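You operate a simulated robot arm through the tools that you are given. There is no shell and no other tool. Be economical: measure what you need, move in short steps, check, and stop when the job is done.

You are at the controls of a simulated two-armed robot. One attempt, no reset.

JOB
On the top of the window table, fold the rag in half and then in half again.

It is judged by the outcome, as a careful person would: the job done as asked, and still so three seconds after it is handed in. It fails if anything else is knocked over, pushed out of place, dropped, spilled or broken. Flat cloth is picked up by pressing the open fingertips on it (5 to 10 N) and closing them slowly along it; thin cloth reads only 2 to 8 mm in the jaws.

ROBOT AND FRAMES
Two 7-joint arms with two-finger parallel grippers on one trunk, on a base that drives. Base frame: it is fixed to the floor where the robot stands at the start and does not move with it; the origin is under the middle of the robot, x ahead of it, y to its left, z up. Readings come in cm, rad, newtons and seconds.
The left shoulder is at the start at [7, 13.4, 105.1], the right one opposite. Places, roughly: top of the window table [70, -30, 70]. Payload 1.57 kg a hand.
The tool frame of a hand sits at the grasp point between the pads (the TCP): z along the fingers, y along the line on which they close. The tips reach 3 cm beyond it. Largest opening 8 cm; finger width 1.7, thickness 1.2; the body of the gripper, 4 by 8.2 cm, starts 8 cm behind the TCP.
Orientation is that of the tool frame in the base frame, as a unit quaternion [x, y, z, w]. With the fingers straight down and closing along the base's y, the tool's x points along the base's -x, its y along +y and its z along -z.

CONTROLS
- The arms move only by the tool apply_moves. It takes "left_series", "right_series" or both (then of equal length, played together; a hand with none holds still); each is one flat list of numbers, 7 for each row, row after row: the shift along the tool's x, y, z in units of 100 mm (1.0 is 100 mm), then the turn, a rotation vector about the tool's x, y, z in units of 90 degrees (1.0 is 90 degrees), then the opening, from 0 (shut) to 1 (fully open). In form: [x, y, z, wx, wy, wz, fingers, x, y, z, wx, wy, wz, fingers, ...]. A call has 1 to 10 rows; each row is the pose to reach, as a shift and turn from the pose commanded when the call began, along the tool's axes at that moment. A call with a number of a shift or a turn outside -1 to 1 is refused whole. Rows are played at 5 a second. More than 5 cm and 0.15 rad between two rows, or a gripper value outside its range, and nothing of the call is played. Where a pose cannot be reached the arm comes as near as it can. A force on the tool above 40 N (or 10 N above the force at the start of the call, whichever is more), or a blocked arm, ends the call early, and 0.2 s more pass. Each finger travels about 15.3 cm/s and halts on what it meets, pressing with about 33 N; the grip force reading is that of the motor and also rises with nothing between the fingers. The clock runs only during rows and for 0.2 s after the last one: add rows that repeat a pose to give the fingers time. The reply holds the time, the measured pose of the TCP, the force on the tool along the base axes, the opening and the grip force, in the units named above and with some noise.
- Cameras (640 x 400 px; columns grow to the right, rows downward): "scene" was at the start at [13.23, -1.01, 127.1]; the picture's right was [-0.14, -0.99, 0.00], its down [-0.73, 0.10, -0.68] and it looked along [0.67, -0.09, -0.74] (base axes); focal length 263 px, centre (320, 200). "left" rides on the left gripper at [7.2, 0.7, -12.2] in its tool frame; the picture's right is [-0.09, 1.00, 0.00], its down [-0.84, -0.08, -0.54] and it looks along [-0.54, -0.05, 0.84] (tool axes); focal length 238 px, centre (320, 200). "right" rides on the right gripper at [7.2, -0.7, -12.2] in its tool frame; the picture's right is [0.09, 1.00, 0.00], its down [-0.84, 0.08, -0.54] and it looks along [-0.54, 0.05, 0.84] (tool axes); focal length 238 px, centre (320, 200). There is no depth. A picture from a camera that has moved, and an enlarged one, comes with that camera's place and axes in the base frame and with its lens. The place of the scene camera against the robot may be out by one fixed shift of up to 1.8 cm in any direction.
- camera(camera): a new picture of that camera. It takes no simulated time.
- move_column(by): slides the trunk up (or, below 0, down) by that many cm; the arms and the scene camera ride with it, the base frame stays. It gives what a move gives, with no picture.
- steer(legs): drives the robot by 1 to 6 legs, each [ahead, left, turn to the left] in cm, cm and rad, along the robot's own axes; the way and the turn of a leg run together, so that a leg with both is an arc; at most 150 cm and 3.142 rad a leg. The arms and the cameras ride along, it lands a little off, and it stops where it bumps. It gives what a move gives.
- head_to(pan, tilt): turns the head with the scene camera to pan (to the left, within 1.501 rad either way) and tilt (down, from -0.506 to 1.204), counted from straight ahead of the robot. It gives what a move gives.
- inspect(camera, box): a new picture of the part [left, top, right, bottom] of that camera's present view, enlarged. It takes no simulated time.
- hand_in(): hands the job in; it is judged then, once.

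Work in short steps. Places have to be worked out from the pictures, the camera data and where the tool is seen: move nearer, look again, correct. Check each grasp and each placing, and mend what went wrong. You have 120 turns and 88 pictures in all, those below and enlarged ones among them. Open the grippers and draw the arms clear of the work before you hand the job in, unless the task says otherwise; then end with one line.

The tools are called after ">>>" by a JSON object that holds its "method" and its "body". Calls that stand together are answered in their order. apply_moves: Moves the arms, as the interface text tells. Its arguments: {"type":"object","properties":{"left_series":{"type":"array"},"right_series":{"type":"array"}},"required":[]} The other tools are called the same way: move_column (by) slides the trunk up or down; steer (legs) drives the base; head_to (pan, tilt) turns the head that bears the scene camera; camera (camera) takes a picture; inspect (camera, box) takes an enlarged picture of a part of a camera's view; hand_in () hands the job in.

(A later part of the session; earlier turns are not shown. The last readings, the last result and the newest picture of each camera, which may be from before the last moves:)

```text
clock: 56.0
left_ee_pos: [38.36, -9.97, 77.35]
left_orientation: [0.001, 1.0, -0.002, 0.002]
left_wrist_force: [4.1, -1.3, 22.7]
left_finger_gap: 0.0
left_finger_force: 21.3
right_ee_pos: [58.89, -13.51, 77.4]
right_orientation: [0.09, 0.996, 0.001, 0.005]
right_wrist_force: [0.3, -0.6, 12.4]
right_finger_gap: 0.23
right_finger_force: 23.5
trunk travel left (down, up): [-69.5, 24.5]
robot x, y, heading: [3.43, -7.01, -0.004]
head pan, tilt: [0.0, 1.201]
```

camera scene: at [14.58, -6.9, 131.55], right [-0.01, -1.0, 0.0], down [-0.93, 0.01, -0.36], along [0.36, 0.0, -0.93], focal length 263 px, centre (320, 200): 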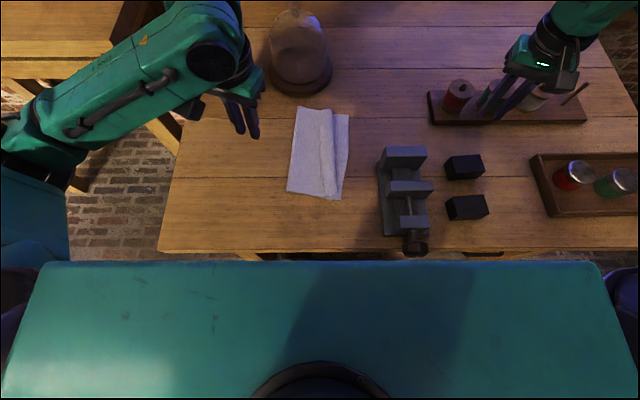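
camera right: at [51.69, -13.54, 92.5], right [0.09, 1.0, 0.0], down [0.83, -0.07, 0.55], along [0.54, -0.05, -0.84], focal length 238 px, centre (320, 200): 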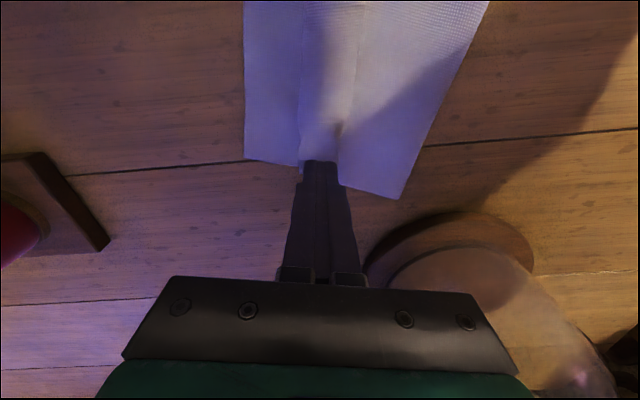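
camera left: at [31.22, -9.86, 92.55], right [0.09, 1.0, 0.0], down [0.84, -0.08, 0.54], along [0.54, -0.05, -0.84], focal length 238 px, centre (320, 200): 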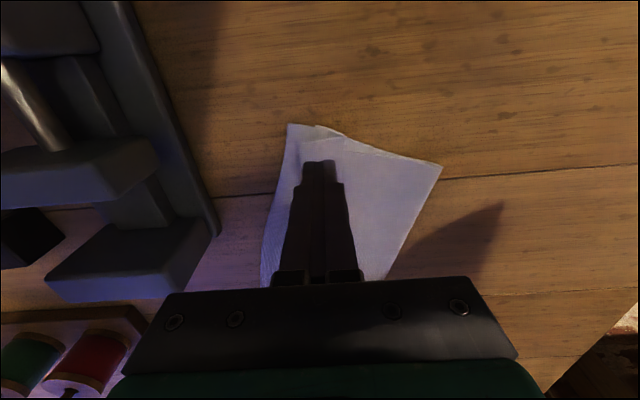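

The right hand has a 2.3 mm pinch and the left missed. I'll retry the left with a 2.4 cm opening while the right holds.

>>> {"method": "apply_moves", "body": {"left_series": [0, 0, -0.1, 0, 0, 0, 0, 0, 0.02, -0.2, 0, 0, 0, 0.15, 0, 0.04, -0.2, 0, 0, 0, 0.3, 0, 0.04, -0.1, 0, 0, 0, 0.3]}}

>>> {"method": "inspect", "body": {"camera": "left", "box": [240, 100, 400, 210]}}

```text
clock: 57.0
left_ee_pos: [38.36, -9.5, 78.23]
left_orientation: [0.001, 1.0, -0.002, 0.001]
left_wrist_force: [0.0, -0.2, 0.1]
left_finger_gap: 2.4
left_finger_force: 0.1
right_ee_pos: [58.95, -13.45, 77.45]
right_orientation: [0.09, 0.996, 0.002, 0.004]
right_wrist_force: [-1.7, 0.0, 18.4]
right_finger_gap: 0.21
right_finger_force: 23.7
trunk travel left (down, up): [-69.5, 24.5]
robot x, y, heading: [3.41, -6.91, -0.007]
head pan, tilt: [0.0, 1.201]
```

```text
3.64 times, centred on (320, 155) of left
camera zoom: at [31.08, -8.93, 90.44], right [0.09, 1.0, 0.0], down [0.84, -0.08, 0.54], along [0.54, -0.05, -0.84], focal length 867 px, centre (320, 364)
```

zoom: 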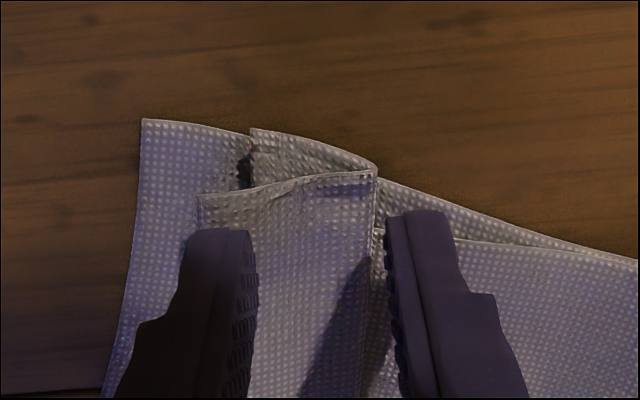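

I'll re-centre the left hand on the strip at y≈−10.2 with a 1.7 cm opening, pressing to about 10 N from the start.

>>> {"method": "apply_moves", "body": {"left_series": [0, -0.07, 0, 0, 0, 0, 0.22, 0, -0.07, 0.05, 0, 0, 0, 0.22, 0, -0.07, 0.09, 0, 0, 0, 0.22, 0, -0.07, 0.1, 0, 0, 0, 0.22]}}

```text
clock: 58.0
left_ee_pos: [38.36, -10.33, 77.33]
left_orientation: [0.0, 1.0, -0.002, 0.003]
left_wrist_force: [-1.8, 1.8, 10.1]
left_finger_gap: 1.76
left_finger_force: 0.4
right_ee_pos: [58.94, -13.52, 77.38]
right_orientation: [0.09, 0.996, 0.0, 0.005]
right_wrist_force: [1.7, 0.9, 15.4]
right_finger_gap: 0.2
right_finger_force: 23.8
trunk travel left (down, up): [-69.5, 24.5]
robot x, y, heading: [3.47, -6.95, -0.006]
head pan, tilt: [0.0, 1.201]
```

>>> {"method": "apply_moves", "body": {"left_series": [0, 0, 0, 0, 0, 0, 0.2, 0, 0, 0, 0, 0, 0, 0.18, 0, 0, 0, 0, 0, 0, 0.155, 0, 0, 0, 0, 0, 0, 0.13, 0, 0, 0, 0, 0, 0, 0.105, 0, 0, 0, 0, 0, 0, 0.08, 0, 0, 0, 0, 0, 0, 0.05, 0, 0, 0, 0, 0, 0, 0.02, 0, 0, 0, 0, 0, 0, 0, 0, 0, 0, 0, 0, 0, 0]}}

>>> {"method": "inspect", "body": {"camera": "left", "box": [240, 100, 400, 210]}}

```text
clock: 60.2
left_ee_pos: [38.29, -10.41, 77.25]
left_orientation: [0.002, 1.0, -0.001, 0.002]
left_wrist_force: [1.8, -0.4, 26.4]
left_finger_gap: 0.0
left_finger_force: 21.5
right_ee_pos: [58.89, -13.52, 77.49]
right_orientation: [0.09, 0.996, 0.001, 0.005]
right_wrist_force: [1.2, -0.9, 10.2]
right_finger_gap: 0.23
right_finger_force: 23.9
trunk travel left (down, up): [-69.5, 24.5]
robot x, y, heading: [3.6, -7.21, -0.001]
head pan, tilt: [0.0, 1.201]
```

```text
3.64 times, centred on (320, 155) of left
camera zoom: at [31.02, -9.71, 89.48], right [0.09, 1.0, 0.0], down [0.83, -0.08, 0.55], along [0.54, -0.05, -0.84], focal length 867 px, centre (320, 364)
```

zoom: 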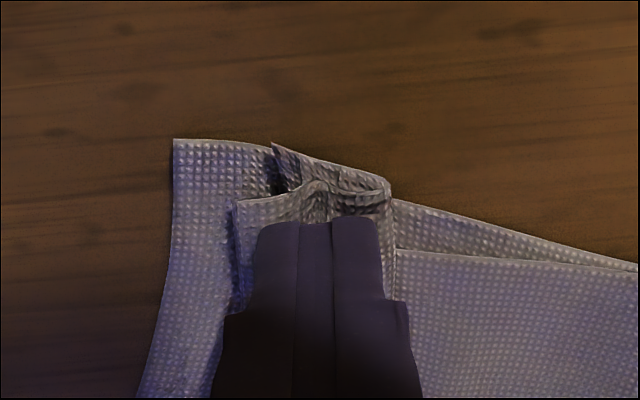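

It slipped again. A better pinch is with the jaws closing along x, so nothing gathers across the edge. I'll raise the left hand and turn it 90°.

>>> {"method": "apply_moves", "body": {"left_series": [0, 0, -0.2, 0, 0, 0.09, 0.1, 0, 0, -0.4, 0, 0, 0.18, 0.3, 0, 0, -0.6, 0, 0, 0.27, 0.3, 0, 0, -0.6, 0, 0, 0.36, 0.3, 0, 0, -0.6, 0, 0, 0.45, 0.3, 0, 0, -0.6, 0, 0, 0.54, 0.3, 0, 0, -0.6, 0, 0, 0.63, 0.3, 0, 0, -0.6, 0, 0, 0.72, 0.3, 0, 0, -0.6, 0, 0, 0.81, 0.3, 0, 0, -0.6, 0, 0, 0.9, 0.3]}}

>>> {"method": "camera", "body": {"camera": "left"}}

```text
clock: 62.4
left_ee_pos: [38.27, -10.2, 83.26]
left_orientation: [0.651, 0.759, 0.0, 0.002]
left_wrist_force: [-0.6, 0.0, 0.1]
left_finger_gap: 2.39
left_finger_force: 0.1
right_ee_pos: [58.88, -13.44, 77.34]
right_orientation: [0.09, 0.996, 0.002, 0.004]
right_wrist_force: [-0.4, -0.1, 17.7]
right_finger_gap: 0.23
right_finger_force: 23.8
trunk travel left (down, up): [-69.5, 24.5]
robot x, y, heading: [3.85, -6.83, -0.008]
head pan, tilt: [0.0, 1.201]
```

```text
26 pictures are left
camera left: at [37.81, -3.14, 95.46], right [1.0, 0.06, 0.0], down [0.05, -0.84, 0.54], along [0.03, -0.54, -0.84], focal length 238 px, centre (320, 200)
```

left: 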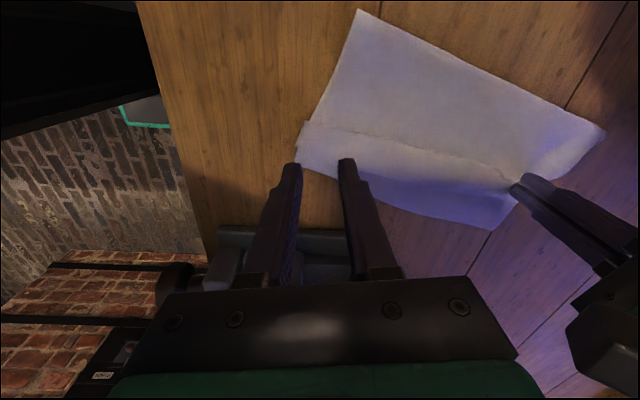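

This orientation works and gives a good view. I'll zoom in on the near end.

>>> {"method": "inspect", "body": {"camera": "left", "box": [270, 90, 430, 190]}}

```text
4.00 times, centred on (350, 140) of left
camera zoom: at [37.81, -3.14, 95.46], right [1.0, 0.06, 0.0], down [0.05, -0.84, 0.54], along [0.03, -0.54, -0.84], focal length 953 px, centre (200, 440)
```

zoom: 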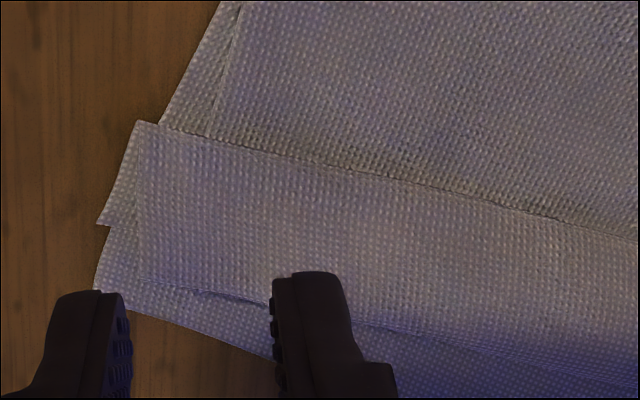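

The strip spans y −8.8 to −12.5 at x≈39. I'll place the pinch at about (39.3,−11.4), near the free edge, and lower.

>>> {"method": "apply_moves", "body": {"left_series": [-0.07, 0.04, 0.1, 0, 0, 0.06, 0.3, -0.13, 0.08, 0.3, 0, 0, 0.12, 0.3, -0.13, 0.08, 0.5, 0, 0, 0.12, 0.3, -0.13, 0.08, 0.56, 0, 0, 0.12, 0.3, -0.13, 0.08, 0.585, 0, 0, 0.12, 0.3]}}

>>> {"method": "inspect", "body": {"camera": "left", "box": [240, 90, 400, 190]}}

```text
clock: 63.6
left_ee_pos: [39.28, -11.46, 77.45]
left_orientation: [0.719, 0.695, 0.0, 0.003]
left_wrist_force: [-0.1, -0.1, 2.0]
left_finger_gap: 2.42
left_finger_force: 0.1
right_ee_pos: [58.88, -13.53, 77.42]
right_orientation: [0.09, 0.996, 0.0, 0.004]
right_wrist_force: [-0.7, 0.3, 17.8]
right_finger_gap: 0.22
right_finger_force: 23.4
trunk travel left (down, up): [-69.5, 24.5]
robot x, y, heading: [3.26, -6.68, -0.01]
head pan, tilt: [0.0, 1.201]
```

```text
4.00 times, centred on (320, 140) of left
camera zoom: at [40.11, -4.36, 89.58], right [0.99, -0.13, 0.0], down [-0.11, -0.83, 0.54], along [-0.07, -0.54, -0.84], focal length 953 px, centre (320, 440)
```

zoom: 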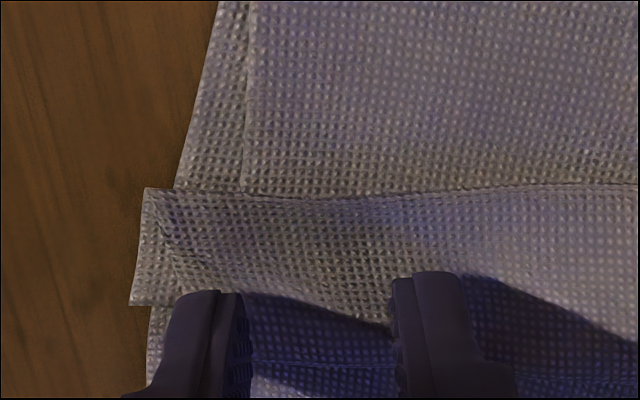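

The fingers sit on the strip just inside the free edge. I'll press to about 8 N, then close.

>>> {"method": "apply_moves", "body": {"left_series": [0, 0, 0.012, 0, 0, 0, 0.3, 0, 0, 0.012, 0, 0, 0, 0.3]}}

>>> {"method": "apply_moves", "body": {"left_series": [0, 0, 0, 0, 0, 0, 0.27, 0, 0, 0, 0, 0, 0, 0.24, 0, 0, 0, 0, 0, 0, 0.2, 0, 0, 0, 0, 0, 0, 0.16, 0, 0, 0, 0, 0, 0, 0.12, 0, 0, 0, 0, 0, 0, 0.08, 0, 0, 0, 0, 0, 0, 0.04, 0, 0, 0, 0, 0, 0, 0, 0, 0, 0, 0, 0, 0, 0, 0, 0, 0, 0, 0, 0, 0]}}

```text
clock: 64.2
left_ee_pos: [39.32, -11.44, 77.31]
left_orientation: [0.719, 0.695, 0.0, 0.004]
left_wrist_force: [-1.9, 2.8, 13.5]
left_finger_gap: 2.46
left_finger_force: 0.4
right_ee_pos: [58.97, -13.45, 77.41]
right_orientation: [0.089, 0.996, 0.0, 0.004]
right_wrist_force: [1.1, -0.6, 13.8]
right_finger_gap: 0.2
right_finger_force: 23.1
trunk travel left (down, up): [-69.5, 24.5]
robot x, y, heading: [3.56, -6.93, -0.006]
head pan, tilt: [0.0, 1.201]
```

```text
clock: 66.4
left_ee_pos: [39.31, -11.55, 77.4]
left_orientation: [0.718, 0.696, 0.0, 0.003]
left_wrist_force: [6.8, -2.7, 23.0]
left_finger_gap: 0.2
left_finger_force: 23.1
right_ee_pos: [58.88, -13.6, 77.42]
right_orientation: [0.089, 0.996, 0.001, 0.004]
right_wrist_force: [-3.9, 1.1, 11.2]
right_finger_gap: 0.22
right_finger_force: 23.8
trunk travel left (down, up): [-69.5, 24.5]
robot x, y, heading: [3.53, -6.82, -0.008]
head pan, tilt: [0.0, 1.201]
```

Both hands now hold the free edge. I'll lift 4 cm and look from the scene camera.

>>> {"method": "apply_moves", "body": {"left_series": [0, 0, -0.15, 0, 0, 0, 0, 0.05, 0, -0.3, 0, 0, 0, 0, 0.1, 0, -0.45, 0, 0, 0, 0], "right_series": [0, 0, -0.15, 0, 0, 0, 0, 0.01, 0.05, -0.3, 0, 0, 0, 0, 0.02, 0.1, -0.45, 0, 0, 0, 0]}}

>>> {"method": "camera", "body": {"camera": "left"}}

```text
clock: 67.2
left_ee_pos: [39.6, -10.41, 81.7]
left_orientation: [0.719, 0.695, -0.001, 0.001]
left_wrist_force: [4.0, -0.5, 1.0]
left_finger_gap: 0.19
left_finger_force: 23.5
right_ee_pos: [59.18, -12.58, 81.74]
right_orientation: [0.09, 0.996, 0.001, 0.002]
right_wrist_force: [-5.0, -0.1, -0.5]
right_finger_gap: 0.21
right_finger_force: 24.1
trunk travel left (down, up): [-69.5, 24.5]
robot x, y, heading: [3.81, -7.16, -0.003]
head pan, tilt: [0.0, 1.201]
```

```text
23 pictures are left
camera left: at [40.46, -3.39, 93.85], right [0.99, -0.13, 0.0], down [-0.1, -0.83, 0.54], along [-0.07, -0.54, -0.84], focal length 238 px, centre (320, 200)
```

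left: 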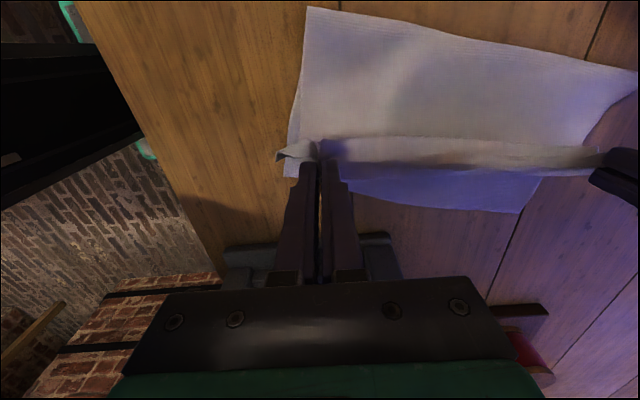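

The free edge is now suspended between both hands. I'll lift higher and move left to reopen the fold, so the slack can go to the fold line.

>>> {"method": "apply_moves", "body": {"left_series": [0.1, 0, -0.15, 0, 0, 0, 0, 0.22, 0.01, -0.3, 0, 0, 0, 0, 0.36, 0.02, -0.45, 0, 0, 0, 0, 0.49, 0.02, -0.53, 0, 0, 0, 0], "right_series": [0.03, 0.1, -0.15, 0, 0, 0, 0, 0.06, 0.2, -0.3, 0, 0, 0, 0, 0.09, 0.3, -0.45, 0, 0, 0, 0, 0.1, 0.4, -0.53, 0, 0, 0, 0]}}

>>> {"method": "camera", "body": {"camera": "left"}}

```text
clock: 68.2
left_ee_pos: [40.02, -5.5, 86.94]
left_orientation: [0.718, 0.696, -0.001, 0.001]
left_wrist_force: [-0.2, 1.1, 0.8]
left_finger_gap: 0.18
left_finger_force: 23.6
right_ee_pos: [58.85, -8.38, 86.96]
right_orientation: [0.091, 0.996, 0.001, 0.002]
right_wrist_force: [-0.6, -0.2, -1.0]
right_finger_gap: 0.17
right_finger_force: 23.3
trunk travel left (down, up): [-69.5, 24.5]
robot x, y, heading: [3.9, -6.5, -0.003]
head pan, tilt: [0.0, 1.201]
```

```text
22 pictures are left
camera left: at [40.92, 1.59, 99.05], right [0.99, -0.13, 0.0], down [-0.1, -0.83, 0.54], along [-0.07, -0.54, -0.84], focal length 238 px, centre (320, 200)
```

left: 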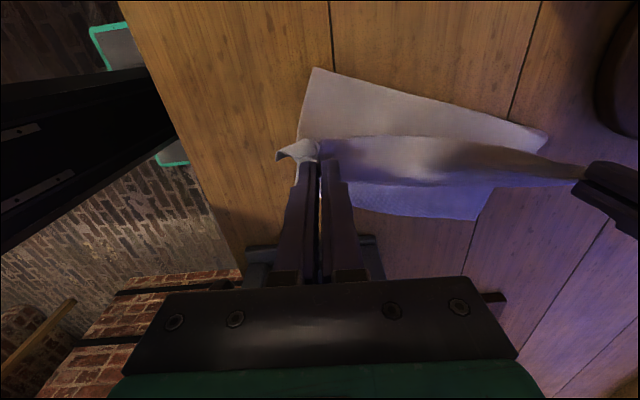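

Slack is freed. I'll lay the edge down over the lower layer's right edge, with targets at about (38.5,−12.3) and (57.8,−18).

>>> {"method": "apply_moves", "body": {"left_series": [-0.15, -0.03, 0.1, 0, 0, 0, 0, -0.35, -0.06, 0.25, 0, 0, 0, 0, -0.52, -0.1, 0.45, 0, 0, 0, 0, -0.62, -0.12, 0.65, 0, 0, 0, 0, -0.68, -0.13, 0.82, 0, 0, 0, 0, -0.68, -0.13, 0.92, 0, 0, 0, 0], "right_series": [-0.01, -0.22, 0.1, 0, 0, 0, 0, -0.03, -0.48, 0.25, 0, 0, 0, 0, -0.05, -0.72, 0.45, 0, 0, 0, 0, -0.07, -0.88, 0.65, 0, 0, 0, 0, -0.07, -0.96, 0.82, 0, 0, 0, 0, -0.07, -0.96, 0.92, 0, 0, 0, 0]}}

>>> {"method": "camera", "body": {"camera": "left"}}

>>> {"method": "camera", "body": {"camera": "right"}}

```text
clock: 69.6
left_ee_pos: [38.63, -12.17, 77.7]
left_orientation: [0.719, 0.695, 0.0, 0.002]
left_wrist_force: [6.9, -1.8, -0.4]
left_finger_gap: 0.19
left_finger_force: 23.6
right_ee_pos: [57.59, -17.95, 77.73]
right_orientation: [0.09, 0.996, 0.001, 0.001]
right_wrist_force: [-6.1, 1.9, 0.9]
right_finger_gap: 0.2
right_finger_force: 23.5
trunk travel left (down, up): [-69.5, 24.5]
robot x, y, heading: [3.83, -6.89, -0.008]
head pan, tilt: [0.0, 1.201]
```

```text
21 pictures are left
camera left: at [39.33, -5.11, 89.9], right [0.99, -0.12, 0.0], down [-0.11, -0.83, 0.54], along [-0.07, -0.54, -0.84], focal length 238 px, centre (320, 200)
```

left: 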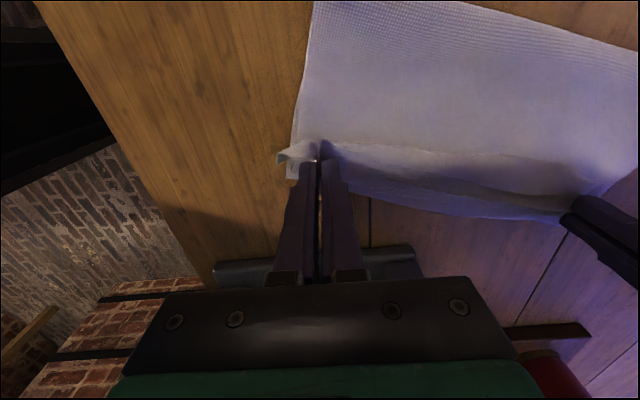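

```text
20 pictures are left
camera right: at [50.39, -17.42, 90.02], right [0.09, 1.0, 0.0], down [0.84, -0.07, 0.54], along [0.54, -0.05, -0.84], focal length 238 px, centre (320, 200)
```

right: 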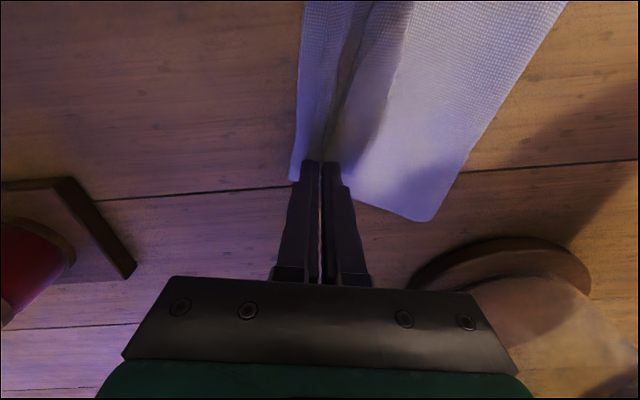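

The edge lies over the lower layer's right edge. I'll press down slightly, release both gently and lift straight off.

>>> {"method": "apply_moves", "body": {"left_series": [0, 0, 0.02, 0, 0, 0, 0, 0, 0, 0.02, 0, 0, 0, 0.06, 0, 0, 0.01, 0, 0, 0, 0.12, 0, 0, -0.1, 0, 0, 0, 0.15, 0, 0, -0.3, 0, 0, 0, 0.15, 0, 0, -0.6, 0, 0, 0, 0.15, 0, 0, -1.0, 0, 0, 0, 0.15], "right_series": [0, 0, 0.02, 0, 0, 0, 0, 0, -0.02, 0.02, 0, 0, 0, 0.06, 0, -0.04, 0.01, 0, 0, 0, 0.12, 0, -0.04, -0.1, 0, 0, 0, 0.15, 0, -0.04, -0.3, 0, 0, 0, 0.15, 0, -0.04, -0.6, 0, 0, 0, 0.15, 0, -0.04, -1.0, 0, 0, 0, 0.15]}}

>>> {"method": "camera", "body": {"camera": "left"}}

>>> {"method": "camera", "body": {"camera": "right"}}

```text
clock: 71.2
left_ee_pos: [38.25, -12.36, 87.81]
left_orientation: [0.718, 0.696, -0.001, 0.0]
left_wrist_force: [-0.8, -1.3, 0.5]
left_finger_gap: 1.22
left_finger_force: 0.0
right_ee_pos: [57.42, -18.5, 87.83]
right_orientation: [0.09, 0.996, 0.001, 0.003]
right_wrist_force: [-0.3, 0.3, -0.2]
right_finger_gap: 1.19
right_finger_force: 0.1
trunk travel left (down, up): [-69.5, 24.5]
robot x, y, heading: [3.78, -7.03, -0.007]
head pan, tilt: [0.0, 1.201]
```

```text
19 pictures are left
camera left: at [39.21, -5.26, 99.92], right [0.99, -0.13, 0.0], down [-0.11, -0.83, 0.54], along [-0.07, -0.54, -0.84], focal length 238 px, centre (320, 200)
```

left: 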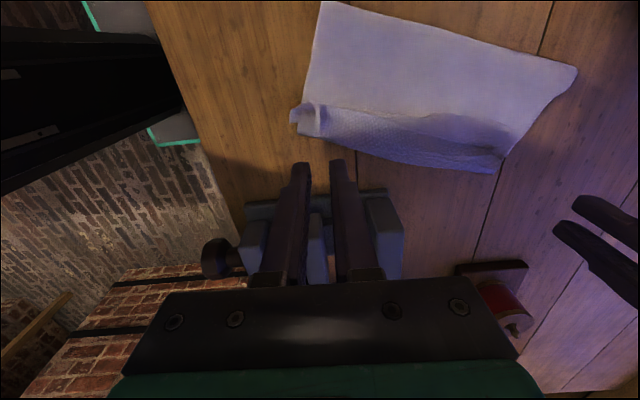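

```text
18 pictures are left
camera right: at [50.15, -18.02, 99.99], right [0.09, 1.0, 0.0], down [0.83, -0.08, 0.55], along [0.54, -0.05, -0.84], focal length 238 px, centre (320, 200)
```

right: 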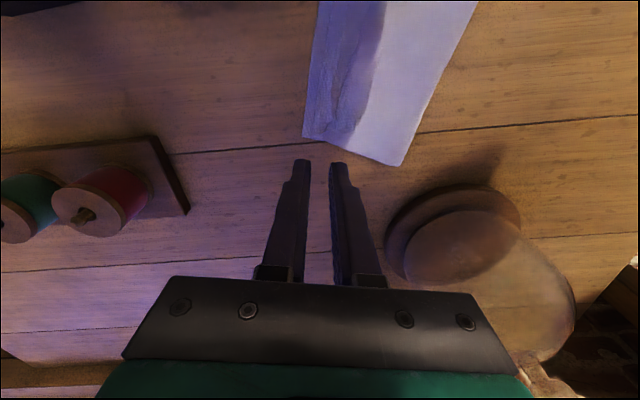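

The edges now look nearly matched. I'll zoom to check the remaining wrinkle.

>>> {"method": "inspect", "body": {"camera": "left", "box": [280, 60, 540, 190]}}

```text
2.46 times, centred on (410, 125) of left
camera zoom: at [39.21, -5.26, 99.92], right [0.99, -0.13, 0.0], down [-0.11, -0.83, 0.54], along [-0.07, -0.54, -0.84], focal length 587 px, centre (98, 385)
```

zoom: 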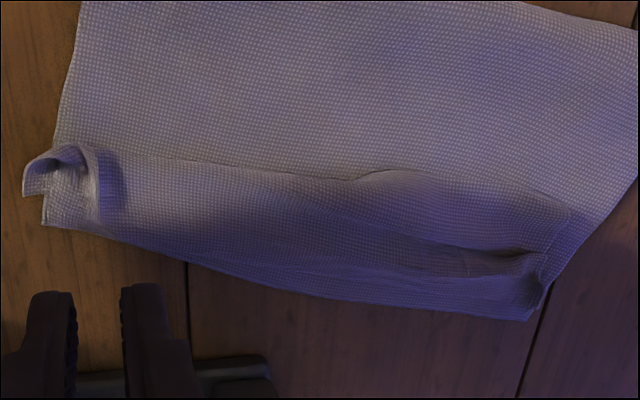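

The edges match, but the fold line has crept inward: the rag is only about 11.5 cm wide, with slack in the upper layer. I'll reposition the base so both hands can reopen it further left and refold with cleaner pinches.

>>> {"method": "steer", "body": {"legs": [[2.2, 3, 0], [0, 0, 0.2]]}}

>>> {"method": "apply_moves", "body": {"right_series": [0, 0, 0, 0, 0, -0.09, 0.3, 0, 0, 0, 0, 0, -0.18, 0.3, 0, 0, 0, 0, 0, -0.27, 0.3, 0, 0, 0, 0, 0, -0.36, 0.3, 0, 0, 0, 0, 0, -0.45, 0.3, 0, 0, 0, 0, 0, -0.54, 0.3, 0, 0, 0, 0, 0, -0.63, 0.3, 0, 0, 0, 0, 0, -0.72, 0.3, 0, 0, 0, 0, 0, -0.79, 0.3], "left_series": [0, 0, 0, 0, 0, 0.05, 0.3, 0, 0, 0, 0, 0, 0.1, 0.3, 0, 0, 0, 0, 0, 0.15, 0.3, 0, 0, 0, 0, 0, 0.15, 0.3, 0, 0, 0, 0, 0, 0.15, 0.3, 0, 0, 0, 0, 0, 0.15, 0.3, 0, 0, 0, 0, 0, 0.15, 0.3, 0, 0, 0, 0, 0, 0.15, 0.3, 0, 0, 0, 0, 0, 0.15, 0.3]}}

>>> {"method": "camera", "body": {"camera": "scene"}}

```text
clock: 72.8
left_ee_pos: [40.97, -2.39, 87.6]
left_orientation: [0.646, 0.763, -0.001, 0.0]
left_wrist_force: [0.2, -0.8, -0.1]
left_finger_gap: 1.2
left_finger_force: 0.1
right_ee_pos: [60.97, -4.59, 87.69]
right_orientation: [-0.009, 1.0, 0.001, 0.002]
right_wrist_force: [-0.2, 0.0, 0.0]
right_finger_gap: 1.21
right_finger_force: 0.0
trunk travel left (down, up): [-69.5, 24.5]
robot x, y, heading: [5.98, -4.36, 0.194]
head pan, tilt: [0.0, 1.201]
```

```text
clock: 74.8
left_ee_pos: [41.15, -2.34, 87.6]
left_orientation: [0.731, 0.683, 0.0, 0.001]
left_wrist_force: [0.6, -0.2, -0.1]
left_finger_gap: 2.39
left_finger_force: 0.1
right_ee_pos: [54.23, -7.55, 89.73]
right_orientation: [-0.426, 0.902, -0.023, 0.063]
right_wrist_force: [-1.0, -0.2, -1.0]
right_finger_gap: 2.4
right_finger_force: 0.1
right hand out of reach, approached as far as the arm can: row 5, 6, 7, 8, 9
trunk travel left (down, up): [-69.5, 24.5]
robot x, y, heading: [5.61, -3.91, 0.192]
head pan, tilt: [0.0, 1.201]
```

```text
16 pictures are left
camera scene: at [16.71, -1.8, 131.54], right [0.19, -0.98, 0.0], down [-0.92, -0.18, -0.36], along [0.35, 0.07, -0.93], focal length 263 px, centre (320, 200)
```

scene: 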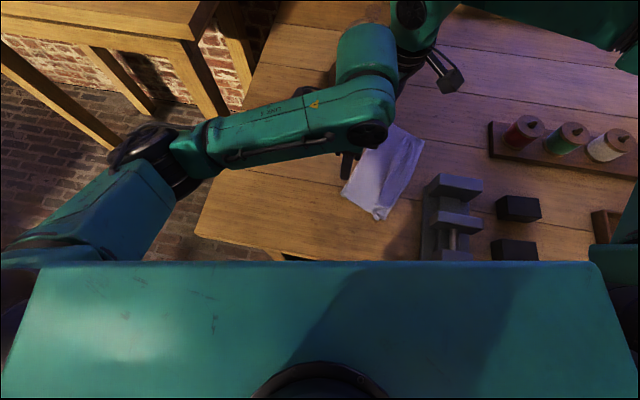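

The right wrist can't turn that way here, so I'll restore it. The free edges already coincide with the right edge, so I'll keep this fold. For the second fold I'll use the left hand, rotated, at the middle of the near edge.

>>> {"method": "apply_moves", "body": {"right_series": [0, 0, 0, 0, 0, 0.09, 0.1, 0, 0, 0, 0, 0, 0.18, 0.1, 0, 0, 0, 0, 0, 0.27, 0.1, 0, 0, 0, 0, 0, 0.36, 0.1, 0, 0, 0, 0, 0, 0.45, 0.1, 0, 0, 0, 0, 0, 0.54, 0.1, 0, 0, 0, 0, 0, 0.63, 0.1, 0, 0, 0, 0, 0, 0.72, 0.1, 0, 0, -0.2, 0, 0, 0.79, 0.1, 0, 0, -0.5, 0, 0, 0.79, 0.1]}}

>>> {"method": "steer", "body": {"legs": [[0, 0, -0.195]]}}

```text
clock: 77.1
left_ee_pos: [41.13, -2.59, 88.13]
left_orientation: [0.731, 0.682, 0.002, 0.009]
left_wrist_force: [-0.9, -0.8, 0.2]
left_finger_gap: 2.4
left_finger_force: 0.0
right_ee_pos: [54.19, -8.12, 94.31]
right_orientation: [0.182, 0.981, 0.013, 0.067]
right_wrist_force: [2.4, -3.2, -1.6]
right_finger_gap: 0.79
right_finger_force: 0.0
trunk travel left (down, up): [-69.5, 24.5]
robot x, y, heading: [5.71, -3.97, 0.194]
head pan, tilt: [0.0, 1.201]
stopped in row 10 (right hand): the force on the tool passed its limit (the readings are from after the stop); the commanded pose is now the measured one
```

```text
clock: 78.2
left_ee_pos: [40.73, -9.25, 88.11]
left_orientation: [0.794, 0.608, 0.001, 0.008]
left_wrist_force: [0.2, -0.1, -0.2]
left_finger_gap: 2.38
left_finger_force: 0.1
right_ee_pos: [52.61, -17.24, 94.32]
right_orientation: [0.275, 0.959, 0.007, 0.068]
right_wrist_force: [1.6, -8.9, -3.4]
right_finger_gap: 0.79
right_finger_force: 0.0
trunk travel left (down, up): [-69.5, 24.5]
robot x, y, heading: [5.65, -3.75, 0.003]
head pan, tilt: [0.0, 1.201]
```

The right hand hit something, possibly the left wrist. I'll check the scene before moving on.

>>> {"method": "camera", "body": {"camera": "scene"}}

```text
15 pictures are left
camera scene: at [16.81, -3.86, 131.55], right [0.0, -1.0, 0.0], down [-0.93, 0.0, -0.36], along [0.36, 0.0, -0.93], focal length 263 px, centre (320, 200)
```

scene: 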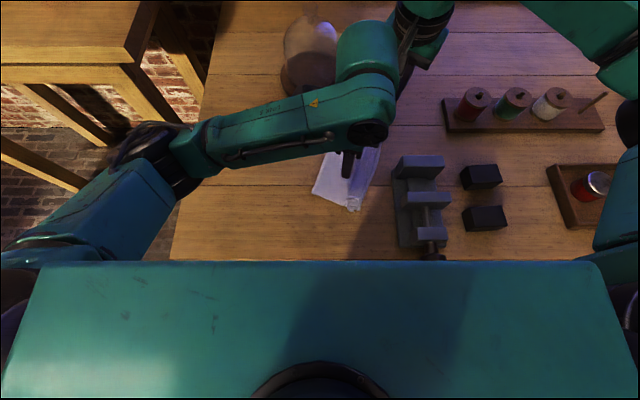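

The two wrists are touching above the rag; objects on the table look undisturbed. I'll move the right hand away to the right.

>>> {"method": "apply_moves", "body": {"right_series": [-0.15, -0.15, 0, 0, 0, 0, 0.1, -0.35, -0.35, 0, 0, 0, 0, 0.1, -0.59, -0.57, 0, 0, 0, 0, 0.1]}}

>>> {"method": "apply_moves", "body": {"right_series": [0, -0.3, 0, 0, 0, 0, 0.1, 0.1, -0.7, 0, 0, 0, 0, 0.1, 0.2, -0.9, 0, 0, 0, 0, 0.1]}}

>>> {"method": "steer", "body": {"legs": [[0, -9, 0]]}}

```text
clock: 79.0
left_ee_pos: [40.82, -9.29, 88.09]
left_orientation: [0.793, 0.609, 0.0, 0.008]
left_wrist_force: [0.0, -0.3, 0.9]
left_finger_gap: 2.42
left_finger_force: 0.1
right_ee_pos: [54.58, -25.34, 94.75]
right_orientation: [0.276, 0.959, 0.006, 0.068]
right_wrist_force: [0.0, -0.3, 0.6]
right_finger_gap: 0.82
right_finger_force: 0.1
trunk travel left (down, up): [-69.5, 24.5]
robot x, y, heading: [5.58, -3.98, 0.001]
head pan, tilt: [0.0, 1.201]
```

```text
clock: 79.8
left_ee_pos: [40.81, -9.29, 88.12]
left_orientation: [0.793, 0.609, 0.0, 0.008]
left_wrist_force: [0.1, 0.4, -0.2]
left_finger_gap: 2.4
left_finger_force: 0.1
right_ee_pos: [48.04, -31.71, 93.98]
right_orientation: [0.275, 0.959, 0.007, 0.069]
right_wrist_force: [-0.5, 0.2, 1.0]
right_finger_gap: 0.78
right_finger_force: 0.0
trunk travel left (down, up): [-69.5, 24.5]
robot x, y, heading: [5.75, -3.72, -0.001]
head pan, tilt: [0.0, 1.201]
```

```text
clock: 80.9
left_ee_pos: [40.77, -18.08, 88.11]
left_orientation: [0.794, 0.608, 0.0, 0.007]
left_wrist_force: [-0.6, -0.1, 0.4]
left_finger_gap: 2.39
left_finger_force: 0.0
right_ee_pos: [48.08, -40.51, 94.08]
right_orientation: [0.276, 0.959, 0.008, 0.069]
right_wrist_force: [0.0, 0.1, 0.4]
right_finger_gap: 0.79
right_finger_force: 0.1
trunk travel left (down, up): [-69.5, 24.5]
robot x, y, heading: [5.83, -12.3, 0.003]
head pan, tilt: [0.0, 1.201]
```

Clear now. The left hand's closing direction (−15°) suits the rag, so I'll move it to the middle of the near edge and look.

>>> {"method": "apply_moves", "body": {"left_series": [0.4, -0.15, 0, 0, 0, 0, 0.3, 0.8, -0.3, 0.05, 0, 0, 0, 0.3, 0.98, -0.37, 0.2, 0, 0, 0, 0.3, 0.98, -0.37, 0.4, 0, 0, 0, 0.3]}}

>>> {"method": "camera", "body": {"camera": "left"}}

>>> {"method": "inspect", "body": {"camera": "scene", "box": [220, 80, 400, 220]}}

```text
clock: 81.9
left_ee_pos: [39.81, -7.52, 84.06]
left_orientation: [0.794, 0.608, 0.001, 0.008]
left_wrist_force: [-0.2, 1.2, 0.5]
left_finger_gap: 2.4
left_finger_force: 0.2
right_ee_pos: [48.07, -40.59, 94.1]
right_orientation: [0.276, 0.959, 0.006, 0.068]
right_wrist_force: [-0.7, -0.1, 0.9]
right_finger_gap: 0.76
right_finger_force: 0.1
trunk travel left (down, up): [-69.5, 24.5]
robot x, y, heading: [5.82, -12.85, 0.001]
head pan, tilt: [0.0, 1.201]
```

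```text
14 pictures are left
camera left: at [42.16, -0.79, 96.16], right [0.94, -0.35, 0.01], down [-0.3, -0.78, 0.55], along [-0.18, -0.52, -0.84], focal length 238 px, centre (320, 200)
```

left: 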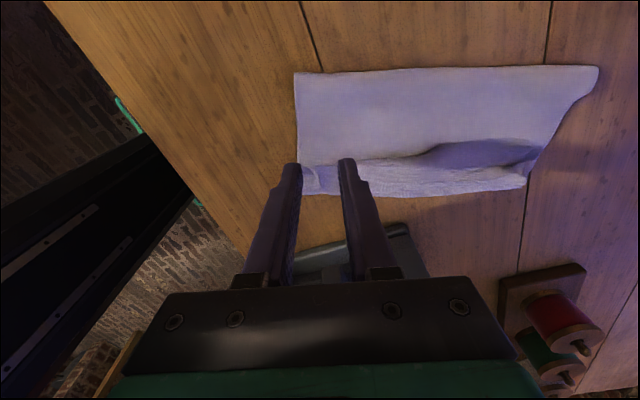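

```text
2.86 times, centred on (310, 150) of scene
camera zoom: at [16.82, -12.6, 131.55], right [0.0, -1.0, 0.0], down [-0.93, 0.0, -0.36], along [0.36, 0.0, -0.93], focal length 752 px, centre (349, 343)
```

zoom: 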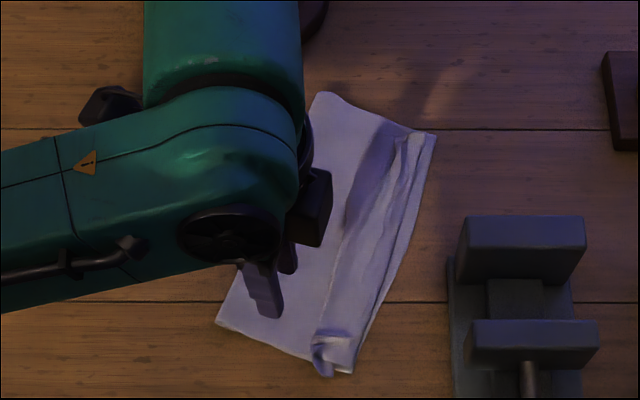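

The rag is now a tidy rectangle of about 11.4 × 24 cm. I'll grasp the middle of the near edge with a 2.8 cm opening and a firmer press so that both layers gather.

>>> {"method": "apply_moves", "body": {"left_series": [-0.05, 0.06, 0.3, 0, 0, 0, 0.35, -0.05, 0.06, 0.55, 0, 0, 0, 0.35, -0.05, 0.06, 0.65, 0, 0, 0, 0.35, -0.05, 0.06, 0.675, 0, 0, 0, 0.35]}}

```text
clock: 82.9
left_ee_pos: [40.36, -8.37, 77.39]
left_orientation: [0.793, 0.609, 0.001, 0.008]
left_wrist_force: [-0.8, 0.2, 2.0]
left_finger_gap: 2.81
left_finger_force: 0.0
right_ee_pos: [48.01, -40.57, 94.05]
right_orientation: [0.276, 0.959, 0.006, 0.068]
right_wrist_force: [0.3, 0.3, 0.1]
right_finger_gap: 0.77
right_finger_force: 0.0
trunk travel left (down, up): [-69.5, 24.5]
robot x, y, heading: [5.81, -12.8, 0.002]
head pan, tilt: [0.0, 1.201]
```

>>> {"method": "apply_moves", "body": {"left_series": [0, 0, 0.015, 0, 0, 0, 0.35, 0, 0, 0.02, 0, 0, 0, 0.35]}}

>>> {"method": "apply_moves", "body": {"left_series": [0, 0, 0, 0, 0, 0, 0.32, 0, 0, 0, 0, 0, 0, 0.28, 0, 0, 0, 0, 0, 0, 0.24, 0, 0, 0, 0, 0, 0, 0.2, 0, 0, 0, 0, 0, 0, 0.16, 0, 0, 0, 0, 0, 0, 0.12, 0, 0, 0, 0, 0, 0, 0.08, 0, 0, 0, 0, 0, 0, 0.04, 0, 0, 0, 0, 0, 0, 0, 0, 0, 0, 0, 0, 0, 0]}}

>>> {"method": "camera", "body": {"camera": "left"}}

```text
clock: 83.5
left_ee_pos: [40.39, -8.13, 77.23]
left_orientation: [0.793, 0.609, 0.002, 0.011]
left_wrist_force: [1.5, 4.0, 21.4]
left_finger_gap: 2.8
left_finger_force: 0.1
right_ee_pos: [47.92, -40.47, 94.17]
right_orientation: [0.276, 0.959, 0.006, 0.069]
right_wrist_force: [-0.1, -0.4, -0.2]
right_finger_gap: 0.78
right_finger_force: 0.0
trunk travel left (down, up): [-69.5, 24.5]
robot x, y, heading: [5.93, -12.65, 0.005]
head pan, tilt: [0.0, 1.201]
```

```text
clock: 85.7
left_ee_pos: [40.08, -8.42, 77.18]
left_orientation: [0.794, 0.608, 0.003, 0.01]
left_wrist_force: [-5.0, -1.1, 26.6]
left_finger_gap: 0.2
left_finger_force: 24.0
right_ee_pos: [47.72, -40.53, 94.24]
right_orientation: [0.275, 0.959, 0.007, 0.07]
right_wrist_force: [-0.5, 0.5, 1.0]
right_finger_gap: 0.79
right_finger_force: 0.0
trunk travel left (down, up): [-69.5, 24.5]
robot x, y, heading: [5.77, -12.81, 0.002]
head pan, tilt: [0.0, 1.201]
```

```text
12 pictures are left
camera left: at [42.35, -1.64, 89.35], right [0.94, -0.35, 0.02], down [-0.3, -0.78, 0.55], along [-0.18, -0.52, -0.84], focal length 238 px, centre (320, 200)
```

left: 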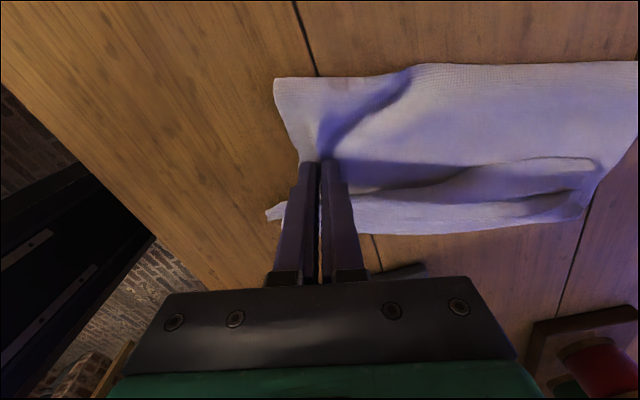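

The near edge has gathered with no lower layer visible beneath it, so both layers seem caught. I'll lift and check.

>>> {"method": "apply_moves", "body": {"left_series": [0, 0, -0.15, 0, 0, 0, 0, 0, 0.05, -0.3, 0, 0, 0, 0, 0, 0.12, -0.5, 0, 0, 0, 0]}}

>>> {"method": "camera", "body": {"camera": "left"}}

```text
clock: 86.5
left_ee_pos: [41.52, -8.58, 82.06]
left_orientation: [0.794, 0.608, 0.0, 0.008]
left_wrist_force: [-0.1, 0.1, 0.1]
left_finger_gap: 0.19
left_finger_force: 23.6
right_ee_pos: [48.18, -40.54, 94.03]
right_orientation: [0.276, 0.959, 0.007, 0.068]
right_wrist_force: [0.8, 0.3, -0.6]
right_finger_gap: 0.81
right_finger_force: 0.1
trunk travel left (down, up): [-69.5, 24.5]
robot x, y, heading: [6.06, -12.99, 0.004]
head pan, tilt: [0.0, 1.201]
```

```text
11 pictures are left
camera left: at [43.95, -1.91, 94.15], right [0.94, -0.35, 0.01], down [-0.3, -0.78, 0.55], along [-0.18, -0.52, -0.84], focal length 238 px, centre (320, 200)
```

left: 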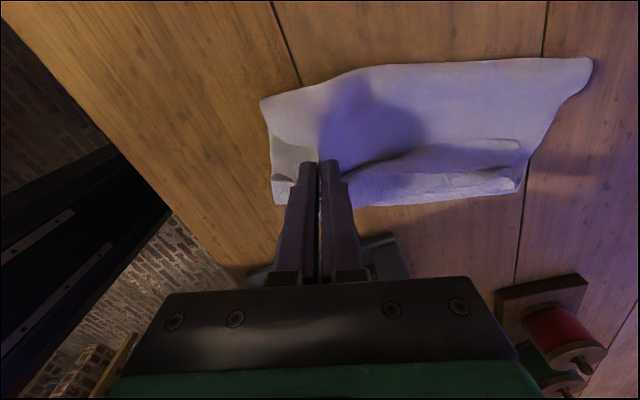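

I'll zoom in to see whether the lower layer stayed on the table.

>>> {"method": "inspect", "body": {"camera": "left", "box": [240, 80, 400, 220]}}

```text
2.86 times, centred on (320, 150) of left
camera zoom: at [43.95, -1.91, 94.15], right [0.94, -0.35, 0.01], down [-0.3, -0.78, 0.55], along [-0.18, -0.52, -0.84], focal length 681 px, centre (320, 343)
```

zoom: 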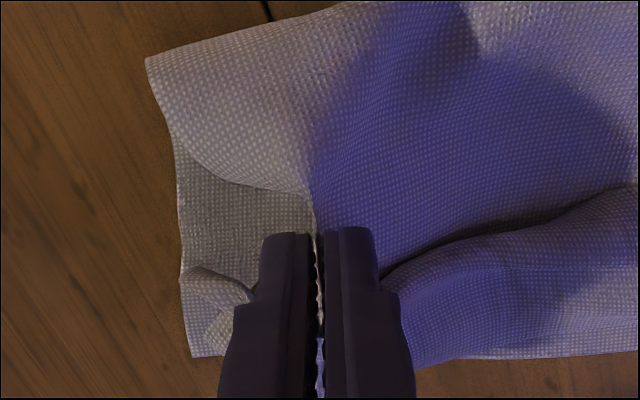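

Only the upper layer is lifted. Folding the upper layer first and then the lower over it gives the same stack, so I'll carry the upper layer to the far edge now.

>>> {"method": "apply_moves", "body": {"left_series": [-0.03, 0.3, -0.2, 0, 0, 0, 0, -0.05, 0.6, -0.3, 0, 0, 0, 0, -0.08, 0.95, -0.3, 0, 0, 0, 0]}}

>>> {"method": "apply_moves", "body": {"left_series": [-0.03, 0.3, 0.1, 0, 0, 0, 0, -0.05, 0.6, 0.3, 0, 0, 0, 0, -0.07, 0.8, 0.5, 0, 0, 0, 0, -0.07, 0.88, 0.68, 0, 0, 0, 0]}}

>>> {"method": "camera", "body": {"camera": "scene"}}

```text
clock: 87.3
left_ee_pos: [50.58, -12.04, 85.06]
left_orientation: [0.794, 0.608, 0.001, 0.008]
left_wrist_force: [0.4, -1.5, 0.4]
left_finger_gap: 0.19
left_finger_force: 23.3
right_ee_pos: [48.15, -40.5, 93.85]
right_orientation: [0.276, 0.959, 0.006, 0.068]
right_wrist_force: [-0.7, 0.2, 0.4]
right_finger_gap: 0.81
right_finger_force: 0.1
trunk travel left (down, up): [-69.5, 24.5]
robot x, y, heading: [5.96, -12.91, -0.005]
head pan, tilt: [0.0, 1.201]
```

```text
clock: 88.3
left_ee_pos: [58.68, -14.65, 78.53]
left_orientation: [0.794, 0.608, 0.0, 0.008]
left_wrist_force: [-0.3, 0.4, -0.2]
left_finger_gap: 0.2
left_finger_force: 23.6
right_ee_pos: [48.1, -40.6, 94.03]
right_orientation: [0.276, 0.959, 0.007, 0.068]
right_wrist_force: [-0.4, 0.0, 0.5]
right_finger_gap: 0.8
right_finger_force: 0.0
trunk travel left (down, up): [-69.5, 24.5]
robot x, y, heading: [5.65, -12.76, 0.0]
head pan, tilt: [0.0, 1.201]
```

```text
9 pictures are left
camera scene: at [16.85, -12.68, 131.55], right [0.0, -1.0, 0.0], down [-0.93, 0.0, -0.36], along [0.36, 0.0, -0.93], focal length 263 px, centre (320, 200)
```

scene: 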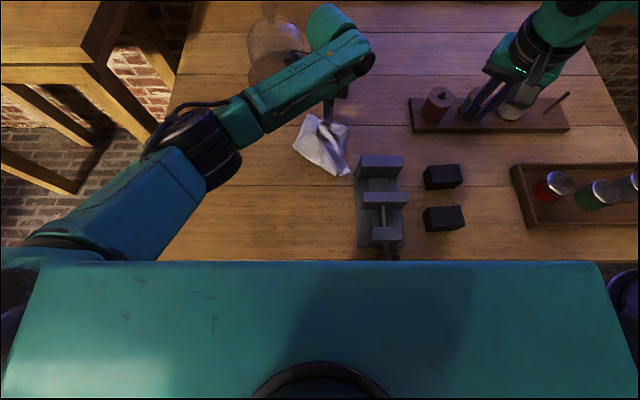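

The lower layer seems to have come along and the rag is already compact. I'll release, lift off and look closely.

>>> {"method": "apply_moves", "body": {"left_series": [0, 0, 0.07, 0, 0, 0, 0, 0, 0, 0.08, 0, 0, 0, 0.06, 0, 0, 0.07, 0, 0, 0, 0.12, 0, 0, -0.05, 0, 0, 0, 0.15, 0, 0, -0.3, 0, 0, 0, 0.15, 0, 0, -0.6, 0, 0, 0, 0.15, 0, 0, -1.0, 0, 0, 0, 0.15]}}

>>> {"method": "apply_moves", "body": {"left_series": [0.3, -0.1, 0, 0, 0, 0, 0.15, 0.6, -0.2, 0, 0, 0, 0, 0.15, 0.9, -0.3, 0, 0, 0, 0, 0.15]}}

>>> {"method": "inspect", "body": {"camera": "scene", "box": [270, 95, 370, 190]}}

```text
clock: 89.9
left_ee_pos: [58.68, -14.52, 88.56]
left_orientation: [0.793, 0.609, 0.001, 0.008]
left_wrist_force: [-0.1, -0.5, 0.0]
left_finger_gap: 1.22
left_finger_force: 0.0
right_ee_pos: [48.0, -40.49, 94.11]
right_orientation: [0.277, 0.959, 0.006, 0.068]
right_wrist_force: [-0.4, 0.6, -0.2]
right_finger_gap: 0.8
right_finger_force: 0.1
trunk travel left (down, up): [-69.5, 24.5]
robot x, y, heading: [6.18, -12.48, 0.0]
head pan, tilt: [0.0, 1.201]
```

```text
clock: 90.7
left_ee_pos: [58.32, -5.07, 88.42]
left_orientation: [0.794, 0.608, 0.001, 0.008]
left_wrist_force: [-0.5, 0.1, -0.6]
left_finger_gap: 1.2
left_finger_force: 0.0
right_ee_pos: [48.01, -40.43, 94.07]
right_orientation: [0.276, 0.958, 0.006, 0.07]
right_wrist_force: [-1.0, 1.1, -0.2]
right_finger_gap: 0.8
right_finger_force: 0.0
trunk travel left (down, up): [-69.5, 24.5]
robot x, y, heading: [5.79, -12.37, -0.001]
head pan, tilt: [0.0, 1.201]
```

```text
4.21 times, centred on (320, 142) of scene
camera zoom: at [16.81, -12.52, 131.55], right [0.0, -1.0, 0.0], down [-0.93, 0.0, -0.36], along [0.36, 0.0, -0.93], focal length 1108 px, centre (320, 442)
```

zoom: 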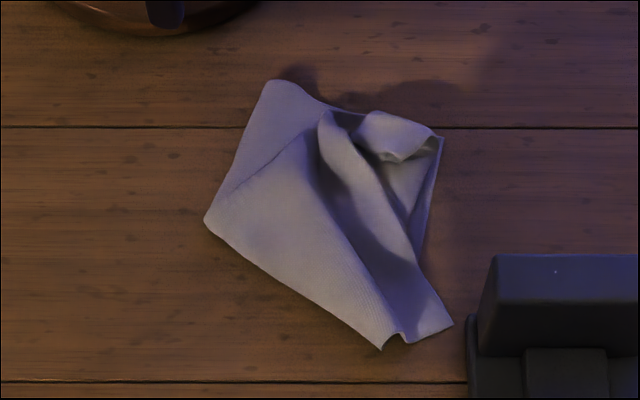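

It's compact at about 15 × 14 cm, though loosely laid. I'll take a close look from the left wrist camera.

>>> {"method": "inspect", "body": {"camera": "left", "box": [160, 0, 480, 200]}}

```text
2.00 times, centred on (320, 100) of left
camera zoom: at [60.56, 1.72, 100.55], right [0.94, -0.35, 0.01], down [-0.3, -0.78, 0.55], along [-0.18, -0.52, -0.84], focal length 477 px, centre (320, 400)
```

zoom: 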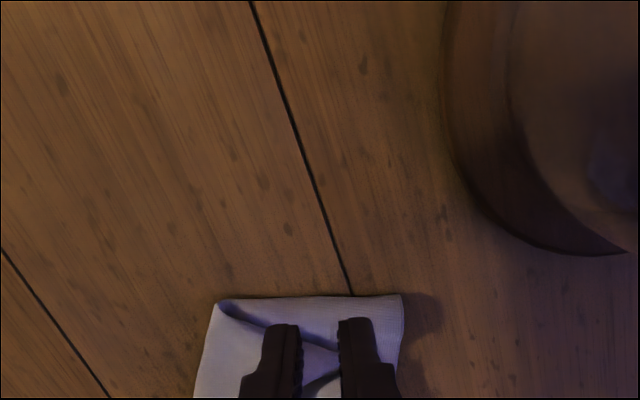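

The view isn't centred, so I'll back the left hand off and take a fuller picture.

>>> {"method": "apply_moves", "body": {"left_series": [0.3, -0.2, -0.15, 0, 0, 0, 0.15, 0.6, -0.4, -0.3, 0, 0, 0, 0.15, 0.85, -0.55, -0.4, 0, 0, 0, 0.15]}}

>>> {"method": "inspect", "body": {"camera": "left", "box": [200, 80, 520, 280]}}

```text
clock: 91.5
left_ee_pos: [55.15, 4.56, 92.35]
left_orientation: [0.794, 0.608, 0.001, 0.008]
left_wrist_force: [-0.3, 0.1, -0.2]
left_finger_gap: 1.2
left_finger_force: 0.0
right_ee_pos: [48.07, -40.55, 94.13]
right_orientation: [0.276, 0.959, 0.007, 0.069]
right_wrist_force: [-0.2, -0.2, 0.0]
right_finger_gap: 0.82
right_finger_force: 0.0
trunk travel left (down, up): [-69.5, 24.5]
robot x, y, heading: [5.89, -12.19, -0.004]
head pan, tilt: [0.0, 1.201]
```

```text
2.00 times, centred on (360, 180) of left
camera zoom: at [57.44, 11.31, 104.53], right [0.94, -0.35, 0.01], down [-0.3, -0.78, 0.55], along [-0.18, -0.52, -0.84], focal length 477 px, centre (240, 240)
```

zoom: 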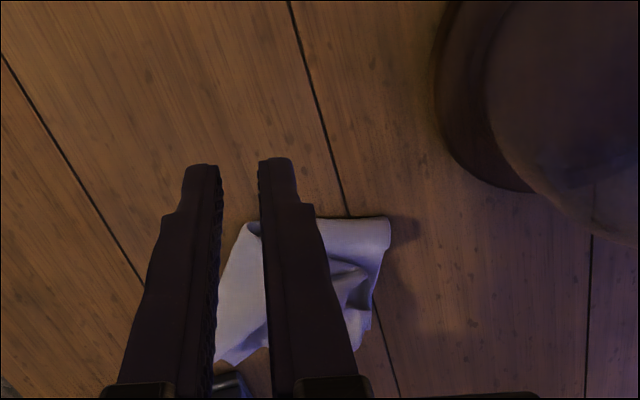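

The flipped half landed rotated: its right-hand strip end sits near (60,−13) when it should be at the far-right corner, (58,−20). I'll pinch that strip end with the left hand and move it over.

>>> {"method": "apply_moves", "body": {"left_series": [-0.3, 0.13, 0, 0, 0, 0, 0.3, -0.6, 0.26, 0, 0, 0, 0, 0.3, -0.87, 0.37, 0.1, 0, 0, 0, 0.3]}}

>>> {"method": "apply_moves", "body": {"left_series": [-0.3, 0.13, 0.2, 0, 0, 0, 0.3, -0.6, 0.26, 0.4, 0, 0, 0, 0.3, -0.86, 0.37, 0.7, 0, 0, 0, 0.3, -0.86, 0.37, 0.95, 0, 0, 0, 0.3]}}

>>> {"method": "camera", "body": {"camera": "left"}}

```text
clock: 92.3
left_ee_pos: [56.42, -5.18, 91.3]
left_orientation: [0.794, 0.608, 0.001, 0.007]
left_wrist_force: [-0.7, 0.0, 0.3]
left_finger_gap: 2.4
left_finger_force: 0.0
right_ee_pos: [48.19, -40.69, 94.03]
right_orientation: [0.276, 0.959, 0.007, 0.068]
right_wrist_force: [0.1, -0.3, 0.6]
right_finger_gap: 0.79
right_finger_force: 0.1
trunk travel left (down, up): [-69.5, 24.5]
robot x, y, heading: [6.09, -12.65, -0.001]
head pan, tilt: [0.0, 1.201]
```

```text
clock: 93.3
left_ee_pos: [57.89, -14.35, 81.93]
left_orientation: [0.794, 0.608, 0.001, 0.008]
left_wrist_force: [-0.7, -0.3, 0.0]
left_finger_gap: 2.41
left_finger_force: 0.0
right_ee_pos: [48.1, -40.55, 94.02]
right_orientation: [0.276, 0.959, 0.006, 0.067]
right_wrist_force: [0.7, -0.1, 0.4]
right_finger_gap: 0.79
right_finger_force: 0.1
trunk travel left (down, up): [-69.5, 24.5]
robot x, y, heading: [6.2, -12.68, 0.002]
head pan, tilt: [0.0, 1.201]
```

```text
5 pictures are left
camera left: at [60.18, -7.55, 94.05], right [0.94, -0.35, 0.02], down [-0.3, -0.78, 0.55], along [-0.18, -0.52, -0.84], focal length 238 px, centre (320, 200)
```

left: 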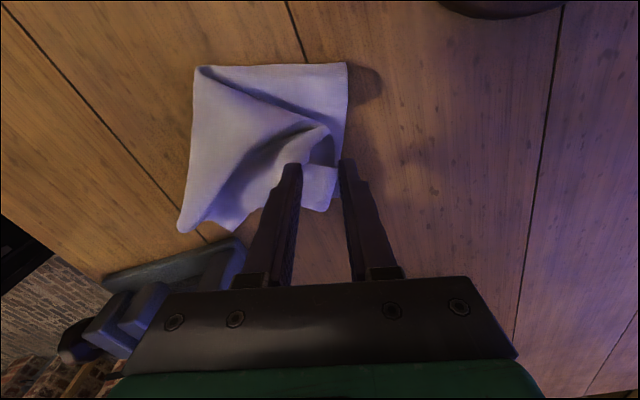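

The view is clear: the rag is nearly square, and only the near-left corner has landed short, at (58.6,−13.1) when it should be at the far-left corner (61.9,−9.4). I'll pinch that corner instead.

>>> {"method": "apply_moves", "body": {"left_series": [0.12, -0.13, 0, 0, 0, 0, 0.3, 0.12, -0.13, 0.15, 0, 0, 0, 0.3, 0.12, -0.13, 0.3, 0, 0, 0, 0.3, 0.12, -0.13, 0.4, 0, 0, 0, 0.3]}}

```text
clock: 94.3
left_ee_pos: [56.95, -12.89, 77.82]
left_orientation: [0.793, 0.609, 0.002, 0.009]
left_wrist_force: [-0.2, -0.1, 3.4]
left_finger_gap: 2.3
left_finger_force: 0.1
right_ee_pos: [48.04, -40.45, 94.13]
right_orientation: [0.276, 0.959, 0.007, 0.069]
right_wrist_force: [-0.5, -0.5, 0.3]
right_finger_gap: 0.78
right_finger_force: 0.1
trunk travel left (down, up): [-69.5, 24.5]
robot x, y, heading: [5.78, -12.97, 0.002]
head pan, tilt: [0.0, 1.201]
```

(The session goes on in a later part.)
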